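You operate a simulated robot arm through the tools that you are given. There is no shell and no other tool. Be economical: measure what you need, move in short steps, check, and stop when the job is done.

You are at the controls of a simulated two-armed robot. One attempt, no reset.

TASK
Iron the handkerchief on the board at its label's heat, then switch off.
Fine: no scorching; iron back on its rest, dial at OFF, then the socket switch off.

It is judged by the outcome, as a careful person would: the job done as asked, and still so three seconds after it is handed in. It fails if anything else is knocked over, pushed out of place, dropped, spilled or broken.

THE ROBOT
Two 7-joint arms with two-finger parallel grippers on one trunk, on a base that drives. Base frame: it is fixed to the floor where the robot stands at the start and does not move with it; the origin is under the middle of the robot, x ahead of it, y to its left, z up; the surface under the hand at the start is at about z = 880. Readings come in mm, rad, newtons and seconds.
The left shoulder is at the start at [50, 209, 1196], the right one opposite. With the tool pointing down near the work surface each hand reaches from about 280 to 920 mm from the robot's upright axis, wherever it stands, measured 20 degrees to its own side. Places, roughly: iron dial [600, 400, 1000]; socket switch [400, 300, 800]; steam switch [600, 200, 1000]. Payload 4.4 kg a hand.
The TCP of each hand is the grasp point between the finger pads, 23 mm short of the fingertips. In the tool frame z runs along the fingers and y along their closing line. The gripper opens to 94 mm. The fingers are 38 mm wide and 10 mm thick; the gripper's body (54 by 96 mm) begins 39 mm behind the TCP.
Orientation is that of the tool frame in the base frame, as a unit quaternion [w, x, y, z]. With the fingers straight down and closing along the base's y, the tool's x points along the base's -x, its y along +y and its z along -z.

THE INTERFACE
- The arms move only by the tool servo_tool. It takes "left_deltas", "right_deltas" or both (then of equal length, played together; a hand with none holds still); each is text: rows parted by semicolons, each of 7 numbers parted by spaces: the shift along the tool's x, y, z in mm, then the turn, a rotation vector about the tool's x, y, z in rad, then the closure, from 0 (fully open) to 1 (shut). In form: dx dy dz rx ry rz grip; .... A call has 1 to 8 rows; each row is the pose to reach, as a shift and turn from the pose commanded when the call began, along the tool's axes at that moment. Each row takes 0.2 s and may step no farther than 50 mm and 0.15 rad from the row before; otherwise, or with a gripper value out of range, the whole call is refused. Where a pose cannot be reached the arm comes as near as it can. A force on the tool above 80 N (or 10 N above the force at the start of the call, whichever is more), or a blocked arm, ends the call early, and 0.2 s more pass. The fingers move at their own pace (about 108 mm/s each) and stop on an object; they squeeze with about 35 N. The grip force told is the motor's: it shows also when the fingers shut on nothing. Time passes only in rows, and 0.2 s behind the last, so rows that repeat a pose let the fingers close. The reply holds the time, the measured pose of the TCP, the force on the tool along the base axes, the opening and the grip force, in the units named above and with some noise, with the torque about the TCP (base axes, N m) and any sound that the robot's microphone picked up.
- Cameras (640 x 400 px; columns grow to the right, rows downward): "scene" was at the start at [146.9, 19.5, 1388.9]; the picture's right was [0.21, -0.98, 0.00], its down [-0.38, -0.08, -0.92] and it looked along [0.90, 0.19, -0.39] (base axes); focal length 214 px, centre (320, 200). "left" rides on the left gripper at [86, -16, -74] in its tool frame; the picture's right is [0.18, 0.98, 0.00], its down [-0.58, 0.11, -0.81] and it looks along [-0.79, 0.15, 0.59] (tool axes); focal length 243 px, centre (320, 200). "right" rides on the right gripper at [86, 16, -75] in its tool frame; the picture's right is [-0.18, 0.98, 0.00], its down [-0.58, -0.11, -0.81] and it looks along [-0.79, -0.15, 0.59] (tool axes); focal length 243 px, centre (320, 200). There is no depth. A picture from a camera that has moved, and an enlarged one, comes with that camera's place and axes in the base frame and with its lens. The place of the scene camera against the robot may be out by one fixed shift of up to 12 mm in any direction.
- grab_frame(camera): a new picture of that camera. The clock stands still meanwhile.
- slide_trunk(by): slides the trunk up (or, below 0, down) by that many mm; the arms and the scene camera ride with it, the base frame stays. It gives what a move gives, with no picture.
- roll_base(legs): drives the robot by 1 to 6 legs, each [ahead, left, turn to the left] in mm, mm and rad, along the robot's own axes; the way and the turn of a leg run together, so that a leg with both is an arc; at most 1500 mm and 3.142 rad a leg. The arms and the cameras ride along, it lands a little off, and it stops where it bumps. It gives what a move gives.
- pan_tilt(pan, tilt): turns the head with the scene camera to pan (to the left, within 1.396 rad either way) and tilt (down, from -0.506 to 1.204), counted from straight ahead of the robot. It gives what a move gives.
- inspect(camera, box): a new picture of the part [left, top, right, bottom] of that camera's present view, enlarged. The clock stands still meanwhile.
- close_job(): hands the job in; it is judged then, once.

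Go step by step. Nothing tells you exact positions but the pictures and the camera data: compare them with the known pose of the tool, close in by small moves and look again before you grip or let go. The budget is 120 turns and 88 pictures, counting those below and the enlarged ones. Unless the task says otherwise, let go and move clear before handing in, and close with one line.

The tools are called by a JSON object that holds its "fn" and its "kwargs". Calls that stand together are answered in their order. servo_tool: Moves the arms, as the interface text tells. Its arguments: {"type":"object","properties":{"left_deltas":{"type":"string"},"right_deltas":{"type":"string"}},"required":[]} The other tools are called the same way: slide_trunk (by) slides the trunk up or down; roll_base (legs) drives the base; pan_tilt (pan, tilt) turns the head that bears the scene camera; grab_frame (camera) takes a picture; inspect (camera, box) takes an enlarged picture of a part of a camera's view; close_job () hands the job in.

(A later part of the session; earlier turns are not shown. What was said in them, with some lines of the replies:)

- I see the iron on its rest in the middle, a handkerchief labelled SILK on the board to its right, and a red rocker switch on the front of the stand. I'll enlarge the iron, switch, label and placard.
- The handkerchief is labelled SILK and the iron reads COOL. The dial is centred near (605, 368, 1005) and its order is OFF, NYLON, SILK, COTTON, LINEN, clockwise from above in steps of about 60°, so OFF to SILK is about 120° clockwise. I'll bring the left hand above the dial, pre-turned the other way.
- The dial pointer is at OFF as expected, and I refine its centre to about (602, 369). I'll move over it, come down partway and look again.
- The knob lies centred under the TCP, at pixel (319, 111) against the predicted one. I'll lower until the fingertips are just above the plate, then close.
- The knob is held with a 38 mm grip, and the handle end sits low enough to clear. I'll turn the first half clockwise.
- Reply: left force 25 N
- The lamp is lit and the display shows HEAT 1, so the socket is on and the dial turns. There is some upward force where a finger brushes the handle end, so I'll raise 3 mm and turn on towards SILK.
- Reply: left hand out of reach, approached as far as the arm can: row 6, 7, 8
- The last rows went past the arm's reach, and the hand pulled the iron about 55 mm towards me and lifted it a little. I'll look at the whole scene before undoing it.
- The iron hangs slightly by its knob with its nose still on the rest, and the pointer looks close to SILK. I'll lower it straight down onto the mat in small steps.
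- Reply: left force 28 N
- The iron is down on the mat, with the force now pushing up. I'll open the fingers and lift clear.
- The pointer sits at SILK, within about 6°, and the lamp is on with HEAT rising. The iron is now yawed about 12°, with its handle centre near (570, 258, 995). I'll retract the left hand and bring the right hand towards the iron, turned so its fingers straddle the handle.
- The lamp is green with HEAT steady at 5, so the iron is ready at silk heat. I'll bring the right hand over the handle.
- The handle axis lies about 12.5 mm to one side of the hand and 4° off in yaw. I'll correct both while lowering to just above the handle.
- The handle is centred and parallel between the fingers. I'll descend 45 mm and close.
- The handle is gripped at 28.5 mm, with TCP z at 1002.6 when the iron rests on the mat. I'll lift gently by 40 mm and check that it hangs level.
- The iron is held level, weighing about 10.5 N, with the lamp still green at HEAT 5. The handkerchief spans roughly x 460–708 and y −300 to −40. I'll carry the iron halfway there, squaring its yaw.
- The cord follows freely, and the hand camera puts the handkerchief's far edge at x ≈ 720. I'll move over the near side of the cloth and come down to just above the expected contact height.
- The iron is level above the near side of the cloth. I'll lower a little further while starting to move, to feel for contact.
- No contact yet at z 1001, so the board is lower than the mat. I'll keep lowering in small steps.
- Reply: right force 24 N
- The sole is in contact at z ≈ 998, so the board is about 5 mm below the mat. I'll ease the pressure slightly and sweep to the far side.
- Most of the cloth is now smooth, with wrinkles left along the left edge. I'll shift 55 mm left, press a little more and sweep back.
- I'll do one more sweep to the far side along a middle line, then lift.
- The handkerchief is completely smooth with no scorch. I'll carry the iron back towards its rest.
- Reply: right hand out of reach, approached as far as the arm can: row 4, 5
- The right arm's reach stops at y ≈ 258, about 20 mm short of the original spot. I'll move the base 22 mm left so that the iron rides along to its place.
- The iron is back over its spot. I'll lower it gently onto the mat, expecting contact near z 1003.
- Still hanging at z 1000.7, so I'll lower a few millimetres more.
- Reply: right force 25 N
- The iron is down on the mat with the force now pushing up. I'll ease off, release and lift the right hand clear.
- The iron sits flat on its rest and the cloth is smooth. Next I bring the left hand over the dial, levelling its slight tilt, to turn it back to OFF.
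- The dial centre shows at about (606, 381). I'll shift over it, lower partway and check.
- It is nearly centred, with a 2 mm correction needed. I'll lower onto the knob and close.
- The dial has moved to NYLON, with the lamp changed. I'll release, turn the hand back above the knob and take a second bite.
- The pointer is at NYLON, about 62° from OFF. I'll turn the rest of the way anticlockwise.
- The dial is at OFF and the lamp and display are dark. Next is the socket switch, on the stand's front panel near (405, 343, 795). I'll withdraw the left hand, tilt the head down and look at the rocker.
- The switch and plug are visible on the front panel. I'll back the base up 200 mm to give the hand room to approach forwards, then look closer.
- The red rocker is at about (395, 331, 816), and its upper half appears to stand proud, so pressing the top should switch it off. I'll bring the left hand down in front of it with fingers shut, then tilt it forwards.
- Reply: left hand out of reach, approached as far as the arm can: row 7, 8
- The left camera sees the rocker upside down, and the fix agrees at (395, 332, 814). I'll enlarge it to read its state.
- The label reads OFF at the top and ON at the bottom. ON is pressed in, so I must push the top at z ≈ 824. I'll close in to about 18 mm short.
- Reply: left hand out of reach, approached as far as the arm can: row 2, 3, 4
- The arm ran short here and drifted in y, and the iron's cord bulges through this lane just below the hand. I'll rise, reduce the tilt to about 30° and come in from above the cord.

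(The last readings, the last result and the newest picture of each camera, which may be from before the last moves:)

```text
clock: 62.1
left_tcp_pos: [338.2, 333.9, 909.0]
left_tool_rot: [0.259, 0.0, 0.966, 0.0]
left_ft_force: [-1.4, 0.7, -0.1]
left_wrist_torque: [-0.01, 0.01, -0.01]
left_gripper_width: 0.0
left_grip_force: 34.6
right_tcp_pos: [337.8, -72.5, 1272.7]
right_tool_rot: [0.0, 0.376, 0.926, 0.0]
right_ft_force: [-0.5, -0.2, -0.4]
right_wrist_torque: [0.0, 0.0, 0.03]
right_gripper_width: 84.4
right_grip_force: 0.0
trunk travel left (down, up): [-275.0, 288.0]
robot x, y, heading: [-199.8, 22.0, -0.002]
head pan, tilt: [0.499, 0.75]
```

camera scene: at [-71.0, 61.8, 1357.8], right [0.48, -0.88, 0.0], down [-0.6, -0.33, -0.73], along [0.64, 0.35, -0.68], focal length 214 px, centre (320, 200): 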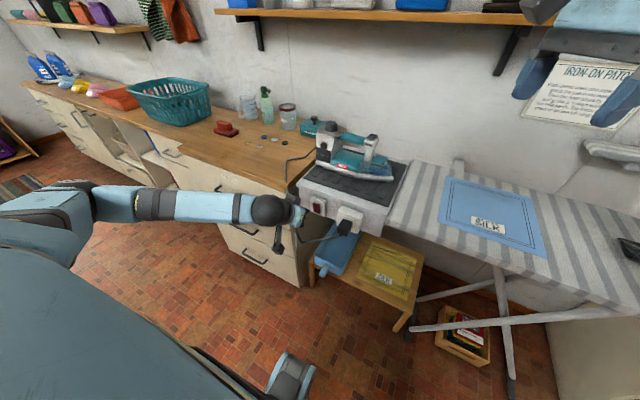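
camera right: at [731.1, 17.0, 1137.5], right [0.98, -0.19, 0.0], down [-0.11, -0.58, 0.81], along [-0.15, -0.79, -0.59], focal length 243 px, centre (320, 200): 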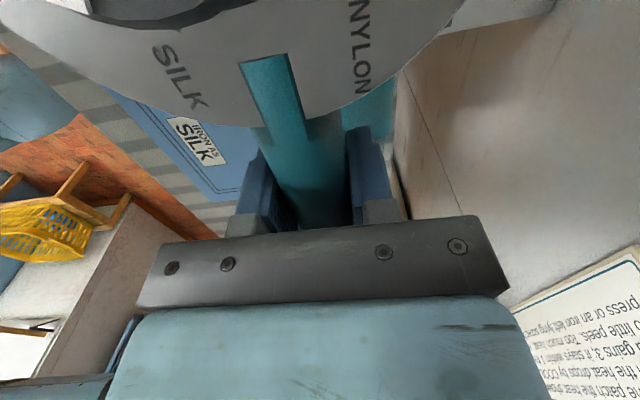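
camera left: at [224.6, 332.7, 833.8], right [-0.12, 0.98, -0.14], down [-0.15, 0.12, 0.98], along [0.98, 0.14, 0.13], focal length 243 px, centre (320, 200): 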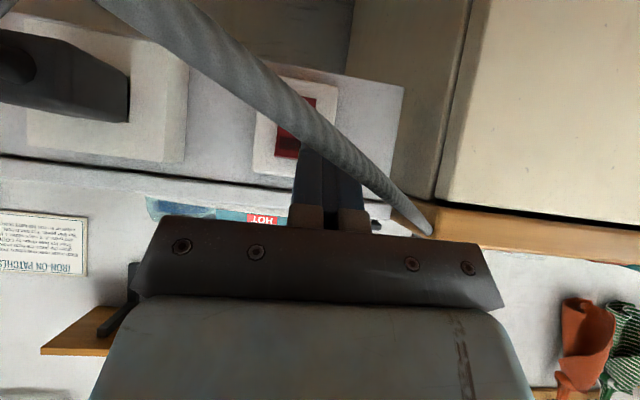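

The tilt is now 30° and the pose is good. I'll lower the whole trunk 74 mm, which keeps the arm's shape.

{"fn": "slide_trunk", "kwargs": {"by": -74}}

{"fn": "grab_frame", "kwargs": {"camera": "left"}}

{"fn": "inspect", "kwargs": {"camera": "scene", "box": [240, 120, 400, 240]}}

```text
clock: 63.2
left_tcp_pos: [338.5, 334.7, 836.0]
left_tool_rot: [0.259, -0.001, 0.966, 0.0]
left_ft_force: [-0.7, -0.6, 0.6]
left_wrist_torque: [0.0, 0.01, -0.03]
left_gripper_width: 0.0
left_grip_force: 34.7
right_tcp_pos: [336.6, -72.2, 1198.8]
right_tool_rot: [0.0, 0.376, 0.927, 0.001]
right_ft_force: [0.3, -0.4, -0.4]
right_wrist_torque: [-0.03, 0.0, 0.03]
right_gripper_width: 84.9
right_grip_force: 0.0
trunk travel left (down, up): [-201.0, 362.0]
robot x, y, heading: [-198.7, 20.6, 0.005]
head pan, tilt: [0.499, 0.75]
```

```text
24 pictures are left
camera left: at [226.9, 319.2, 857.8], right [-0.16, 0.98, -0.09], down [0.1, 0.11, 0.99], along [0.98, 0.15, -0.12], focal length 243 px, centre (320, 200)
```

left: 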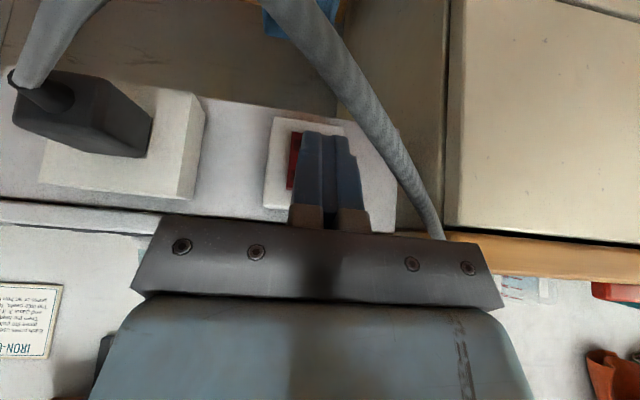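

```text
3.33 times, centred on (320, 180) of scene
camera zoom: at [-71.2, 61.6, 1283.9], right [0.48, -0.88, 0.0], down [-0.6, -0.33, -0.73], along [0.64, 0.35, -0.68], focal length 715 px, centre (320, 267)
```

zoom: 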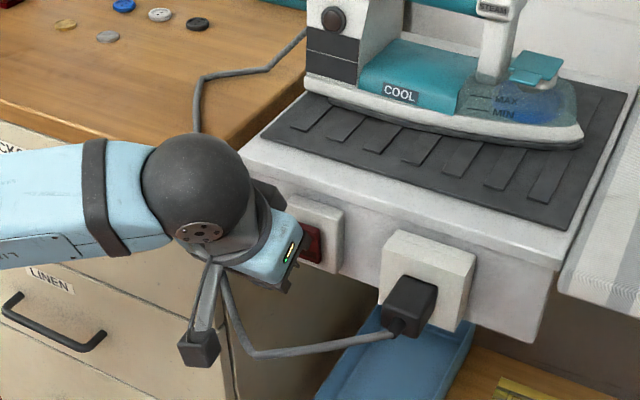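

The fingertips line up with the OFF end of the rocker, above the cord. I'll push straight forward in small steps.

{"fn": "servo_tool", "kwargs": {"left_deltas": "-8.7 -2.5 5 0 0 0 1; -17.3 -2.5 10 0 0 0 1; -23.4 -2.5 13.5 0 0 0 1; -27.7 -2.5 16 0 0 0 1"}}

```text
clock: 64.2
left_tcp_pos: [372.4, 331.2, 837.4]
left_tool_rot: [0.259, 0.0, 0.966, 0.0]
left_ft_force: [-0.1, 1.0, 0.0]
left_wrist_torque: [-0.02, 0.0, 0.01]
left_gripper_width: 0.1
left_grip_force: 35.0
right_tcp_pos: [336.3, -71.5, 1198.8]
right_tool_rot: [0.0, 0.376, 0.927, -0.001]
right_ft_force: [-0.2, 0.8, 0.0]
right_wrist_torque: [0.01, 0.03, 0.0]
right_gripper_width: 84.4
right_grip_force: 0.2
trunk travel left (down, up): [-201.0, 362.0]
robot x, y, heading: [-196.3, 23.4, -0.0]
head pan, tilt: [0.499, 0.75]
```

{"fn": "inspect", "kwargs": {"camera": "left", "box": [220, 60, 420, 240]}}

{"fn": "inspect", "kwargs": {"camera": "scene", "box": [280, 150, 380, 220]}}

```text
2.22 times, centred on (320, 150) of left
camera zoom: at [259.7, 317.0, 857.9], right [-0.16, 0.98, -0.09], down [0.1, 0.11, 0.99], along [0.98, 0.15, -0.12], focal length 539 px, centre (320, 311)
```

zoom: 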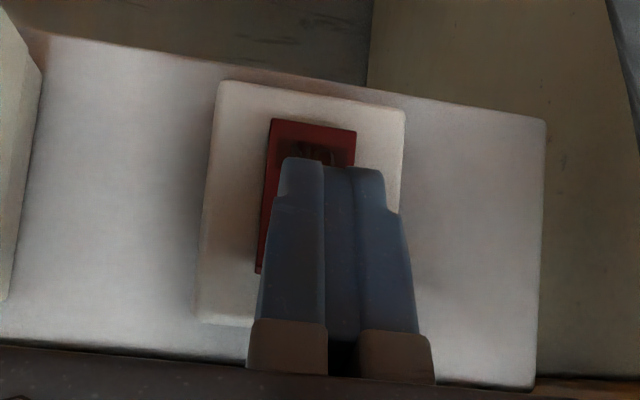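

```text
5.71 times, centred on (330, 185) of scene
camera zoom: at [-70.9, 61.7, 1283.8], right [0.48, -0.88, 0.0], down [-0.6, -0.33, -0.73], along [0.64, 0.35, -0.68], focal length 1226 px, centre (263, 286)
```

zoom: 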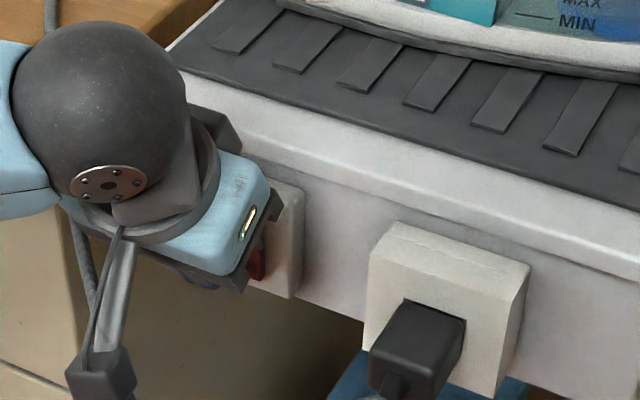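

There's no contact force yet, so I'll continue forward a few millimetres, slightly higher to stay on the OFF half.

{"fn": "servo_tool", "kwargs": {"left_deltas": "-5 0 1 0 0 0 1; -8.5 0 2 0 0 0 1; -12 0 3.4 0 0 0 1"}}

```text
clock: 65.0
left_tcp_pos: [381.8, 333.2, 838.5]
left_tool_rot: [0.259, 0.001, 0.966, 0.0]
left_ft_force: [-9.8, 0.5, 2.9]
left_wrist_torque: [-0.01, 0.09, -0.01]
left_gripper_width: 0.0
left_grip_force: 35.2
right_tcp_pos: [336.5, -72.0, 1198.5]
right_tool_rot: [-0.001, 0.376, 0.927, 0.0]
right_ft_force: [0.4, -0.6, 0.3]
right_wrist_torque: [-0.04, -0.03, 0.02]
right_gripper_width: 84.3
right_grip_force: 0.0
trunk travel left (down, up): [-201.0, 362.0]
robot x, y, heading: [-196.0, 19.7, 0.001]
head pan, tilt: [0.499, 0.75]
```

Contact is at about 10 N. I'll push a few millimetres more, then back off and look.

{"fn": "servo_tool", "kwargs": {"left_deltas": "-2 0 1 0 0 0 1; -4 0 2.3 0 0 0 1; -5.5 0 3.2 0 0 0 1"}}

{"fn": "inspect", "kwargs": {"camera": "left", "box": [220, 60, 420, 240]}}

```text
clock: 65.8
left_tcp_pos: [382.0, 331.9, 839.4]
left_tool_rot: [0.256, 0.001, 0.967, -0.001]
left_ft_force: [-71.5, 2.2, -5.8]
left_wrist_torque: [-0.24, 0.9, 0.1]
left_gripper_width: 0.0
left_grip_force: 34.8
right_tcp_pos: [332.2, -71.5, 1201.0]
right_tool_rot: [0.002, 0.375, 0.927, 0.001]
right_ft_force: [-0.6, 0.2, 0.5]
right_wrist_torque: [-0.01, -0.01, 0.01]
right_gripper_width: 84.2
right_grip_force: 0.0
trunk travel left (down, up): [-201.0, 362.0]
robot x, y, heading: [-200.8, 22.0, 0.001]
head pan, tilt: [0.499, 0.75]
```

```text
2.22 times, centred on (320, 150) of left
camera zoom: at [270.8, 317.4, 861.3], right [-0.16, 0.98, -0.09], down [0.1, 0.11, 0.99], along [0.98, 0.15, -0.12], focal length 539 px, centre (320, 311)
```

zoom: 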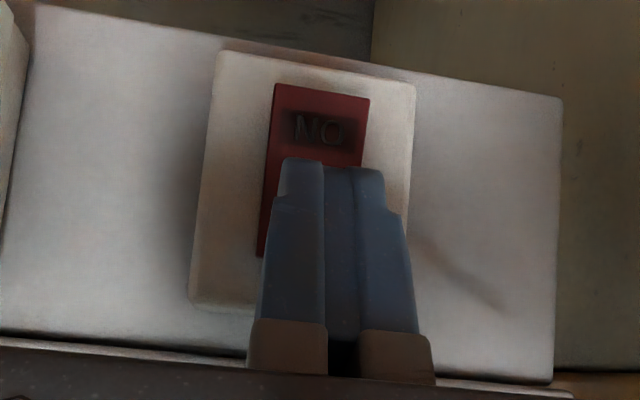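

The push has bottomed out firmly. I'll back off and check the rocker.

{"fn": "servo_tool", "kwargs": {"left_deltas": "9 0 -5 0 0 0 1; 26 0 -15 0 0 0 1; 45 0 -30 0 0 0 1; 45 0 -60 0 0 0 1"}}

{"fn": "grab_frame", "kwargs": {"camera": "left"}}

{"fn": "inspect", "kwargs": {"camera": "left", "box": [240, 60, 380, 220]}}

```text
clock: 66.8
left_tcp_pos: [319.2, 331.6, 869.3]
left_tool_rot: [0.26, 0.0, 0.966, 0.0]
left_ft_force: [-0.4, 0.7, -0.6]
left_wrist_torque: [0.0, 0.05, -0.01]
left_gripper_width: 0.2
left_grip_force: 34.9
right_tcp_pos: [336.6, -73.3, 1198.0]
right_tool_rot: [0.001, 0.376, 0.927, 0.0]
right_ft_force: [-0.8, -1.1, 0.5]
right_wrist_torque: [0.02, -0.01, -0.03]
right_gripper_width: 84.6
right_grip_force: 0.2
trunk travel left (down, up): [-201.0, 362.0]
robot x, y, heading: [-199.7, 24.7, 0.002]
head pan, tilt: [0.499, 0.75]
```

```text
19 pictures are left
camera left: at [207.9, 316.5, 891.1], right [-0.16, 0.98, -0.09], down [0.1, 0.11, 0.99], along [0.98, 0.15, -0.11], focal length 243 px, centre (320, 200)
```

left: 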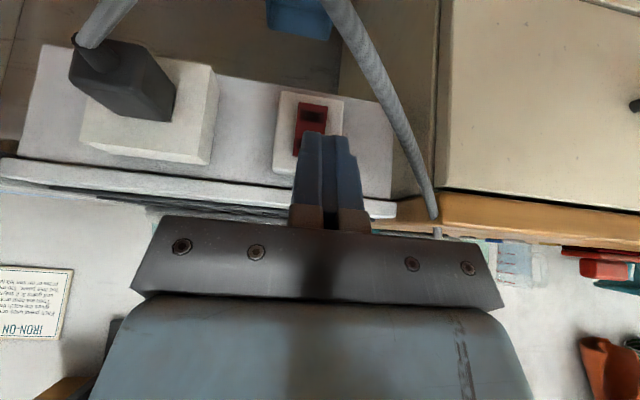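

```text
2.50 times, centred on (310, 140) of left
camera zoom: at [207.9, 316.5, 891.1], right [-0.16, 0.98, -0.09], down [0.1, 0.11, 0.99], along [0.98, 0.15, -0.11], focal length 606 px, centre (345, 350)
```

zoom: 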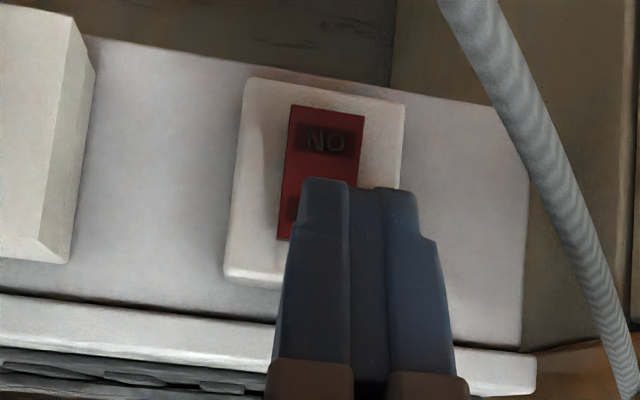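

The fingers hide the switch, so I'll raise the trunk and look from the cameras with a clear view.

{"fn": "slide_trunk", "kwargs": {"by": 60}}

{"fn": "servo_tool", "kwargs": {"left_deltas": "20 40 -30 0 0 0 1; 20 80 -60 0 0 0 1; 20 100 -60 0 0 0 1"}}

{"fn": "inspect", "kwargs": {"camera": "scene", "box": [295, 160, 375, 220]}}

{"fn": "grab_frame", "kwargs": {"camera": "left"}}

```text
clock: 67.8
left_tcp_pos: [318.5, 332.0, 927.5]
left_tool_rot: [0.258, 0.0, 0.966, 0.0]
left_ft_force: [0.1, 0.5, -0.8]
left_wrist_torque: [-0.02, -0.03, 0.01]
left_gripper_width: 0.2
left_grip_force: 34.7
right_tcp_pos: [338.2, -71.6, 1259.0]
right_tool_rot: [0.0, 0.376, 0.927, 0.0]
right_ft_force: [0.5, 0.2, -0.4]
right_wrist_torque: [0.06, 0.02, 0.01]
right_gripper_width: 84.7
right_grip_force: 0.1
trunk travel left (down, up): [-261.0, 302.0]
robot x, y, heading: [-198.9, 21.9, 0.005]
head pan, tilt: [0.499, 0.75]
```

```text
refused: row 1 steps farther than a row can; nothing moved
```

```text
6.67 times, centred on (335, 190) of scene
camera zoom: at [-70.6, 61.8, 1343.7], right [0.48, -0.88, 0.0], down [-0.6, -0.33, -0.73], along [0.64, 0.35, -0.68], focal length 1430 px, centre (220, 267)
```

zoom: 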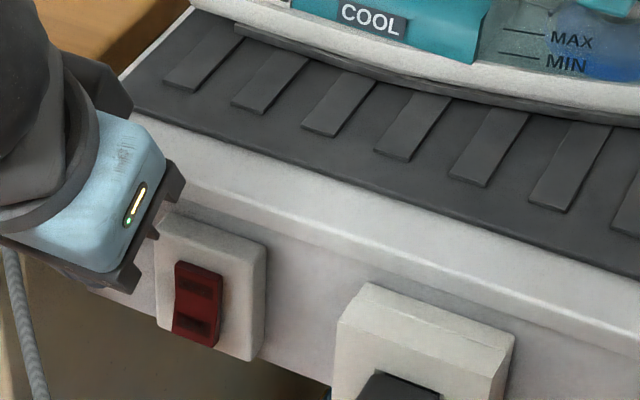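

```text
16 pictures are left
camera left: at [208.2, 316.7, 950.3], right [-0.16, 0.98, -0.09], down [0.1, 0.11, 0.99], along [0.98, 0.15, -0.12], focal length 243 px, centre (320, 200)
```

left: 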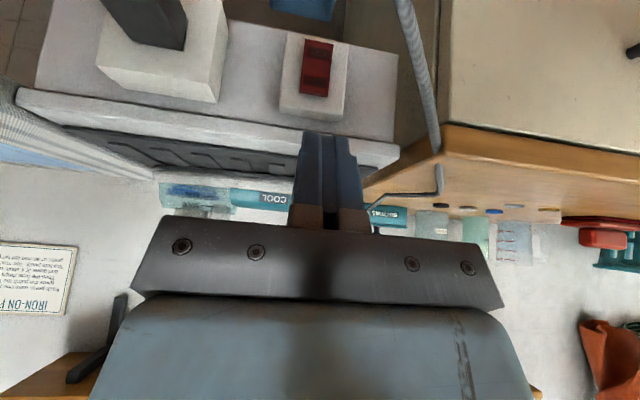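

{"fn": "inspect", "kwargs": {"camera": "left", "box": [270, 20, 360, 120]}}

```text
4.00 times, centred on (315, 70) of left
camera zoom: at [208.2, 316.7, 950.3], right [-0.16, 0.98, -0.09], down [0.1, 0.11, 0.99], along [0.98, 0.15, -0.12], focal length 970 px, centre (340, 720)
```

zoom: 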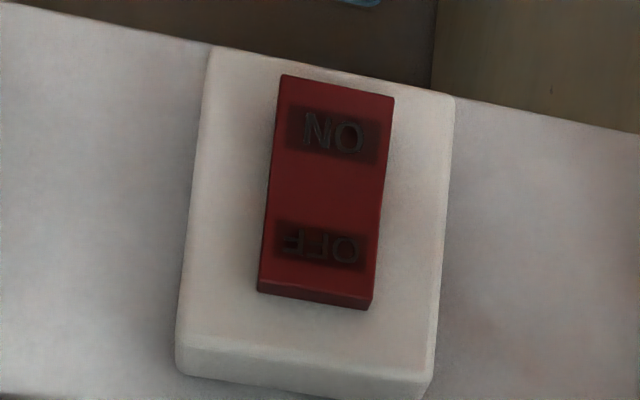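

The rocker has flipped: the OFF end is now in and the ON end stands out. I'll move the left hand clear upwards and do a final check of the scene.

{"fn": "servo_tool", "kwargs": {"left_deltas": "0 0 -40 0 0 0 1; -10 0 -75 0 0 0 0.8; -30 0 -110 0 0 0 0.5; -45 0 -140 0 0 0 0.3"}}

{"fn": "grab_frame", "kwargs": {"camera": "scene"}}

{"fn": "inspect", "kwargs": {"camera": "scene", "box": [280, 110, 420, 210]}}

{"fn": "inspect", "kwargs": {"camera": "scene", "box": [400, 150, 600, 275]}}

```text
clock: 68.8
left_tcp_pos: [288.6, 332.1, 1073.1]
left_tool_rot: [0.259, 0.0, 0.966, 0.001]
left_ft_force: [0.2, 0.6, -0.2]
left_wrist_torque: [-0.01, 0.02, 0.01]
left_gripper_width: 66.2
left_grip_force: 0.0
right_tcp_pos: [337.1, -73.9, 1257.3]
right_tool_rot: [0.0, 0.376, 0.927, 0.0]
right_ft_force: [-0.2, -0.2, 0.4]
right_wrist_torque: [0.0, 0.01, 0.0]
right_gripper_width: 84.6
right_grip_force: 0.1
trunk travel left (down, up): [-261.0, 302.0]
robot x, y, heading: [-199.8, 21.3, -0.005]
head pan, tilt: [0.499, 0.75]
```

```text
14 pictures are left
camera scene: at [-71.1, 61.4, 1343.8], right [0.48, -0.88, 0.0], down [-0.6, -0.33, -0.73], along [0.64, 0.35, -0.68], focal length 214 px, centre (320, 200)
```

scene: 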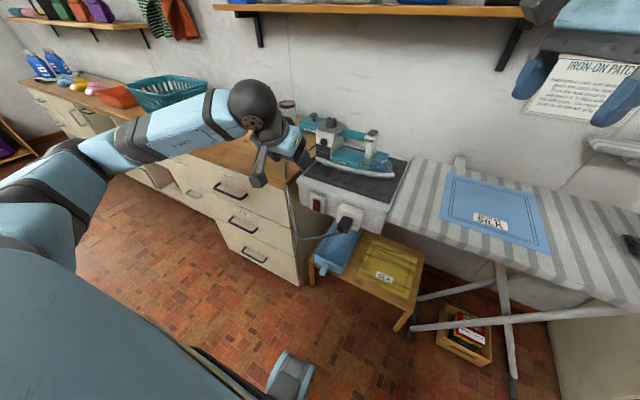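

```text
4.00 times, centred on (350, 160) of scene
camera zoom: at [-71.1, 61.4, 1343.8], right [0.48, -0.88, 0.0], down [-0.6, -0.33, -0.73], along [0.64, 0.35, -0.68], focal length 858 px, centre (200, 360)
```

zoom: 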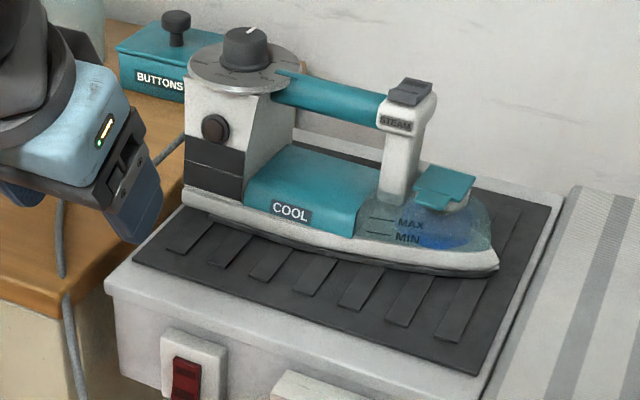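

```text
3.20 times, centred on (500, 212) of scene
camera zoom: at [-71.1, 61.4, 1343.8], right [0.48, -0.88, 0.0], down [-0.6, -0.33, -0.73], along [0.64, 0.35, -0.68], focal length 686 px, centre (-256, 160)
```

zoom: 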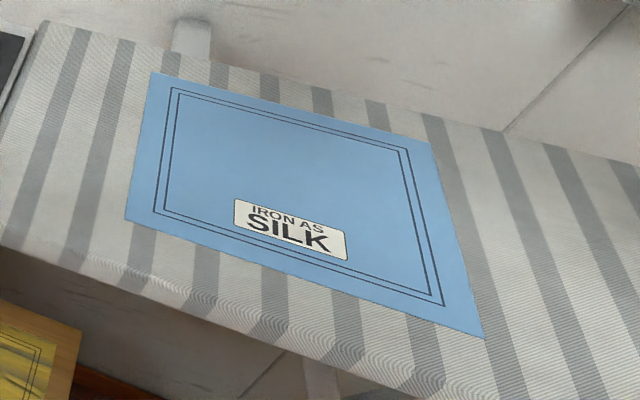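

The handkerchief is smooth and unscorched, the iron is back on its rest with the dial at OFF, the socket switch is off, and both hands are clear. I'm handing in.

{"fn": "close_job", "kwargs": {}}

```text
The job is handed in.
```

The silk handkerchief is ironed smooth at SILK heat with no scorching. The iron is back on its rest with the dial at OFF, and the socket switch was turned off last.
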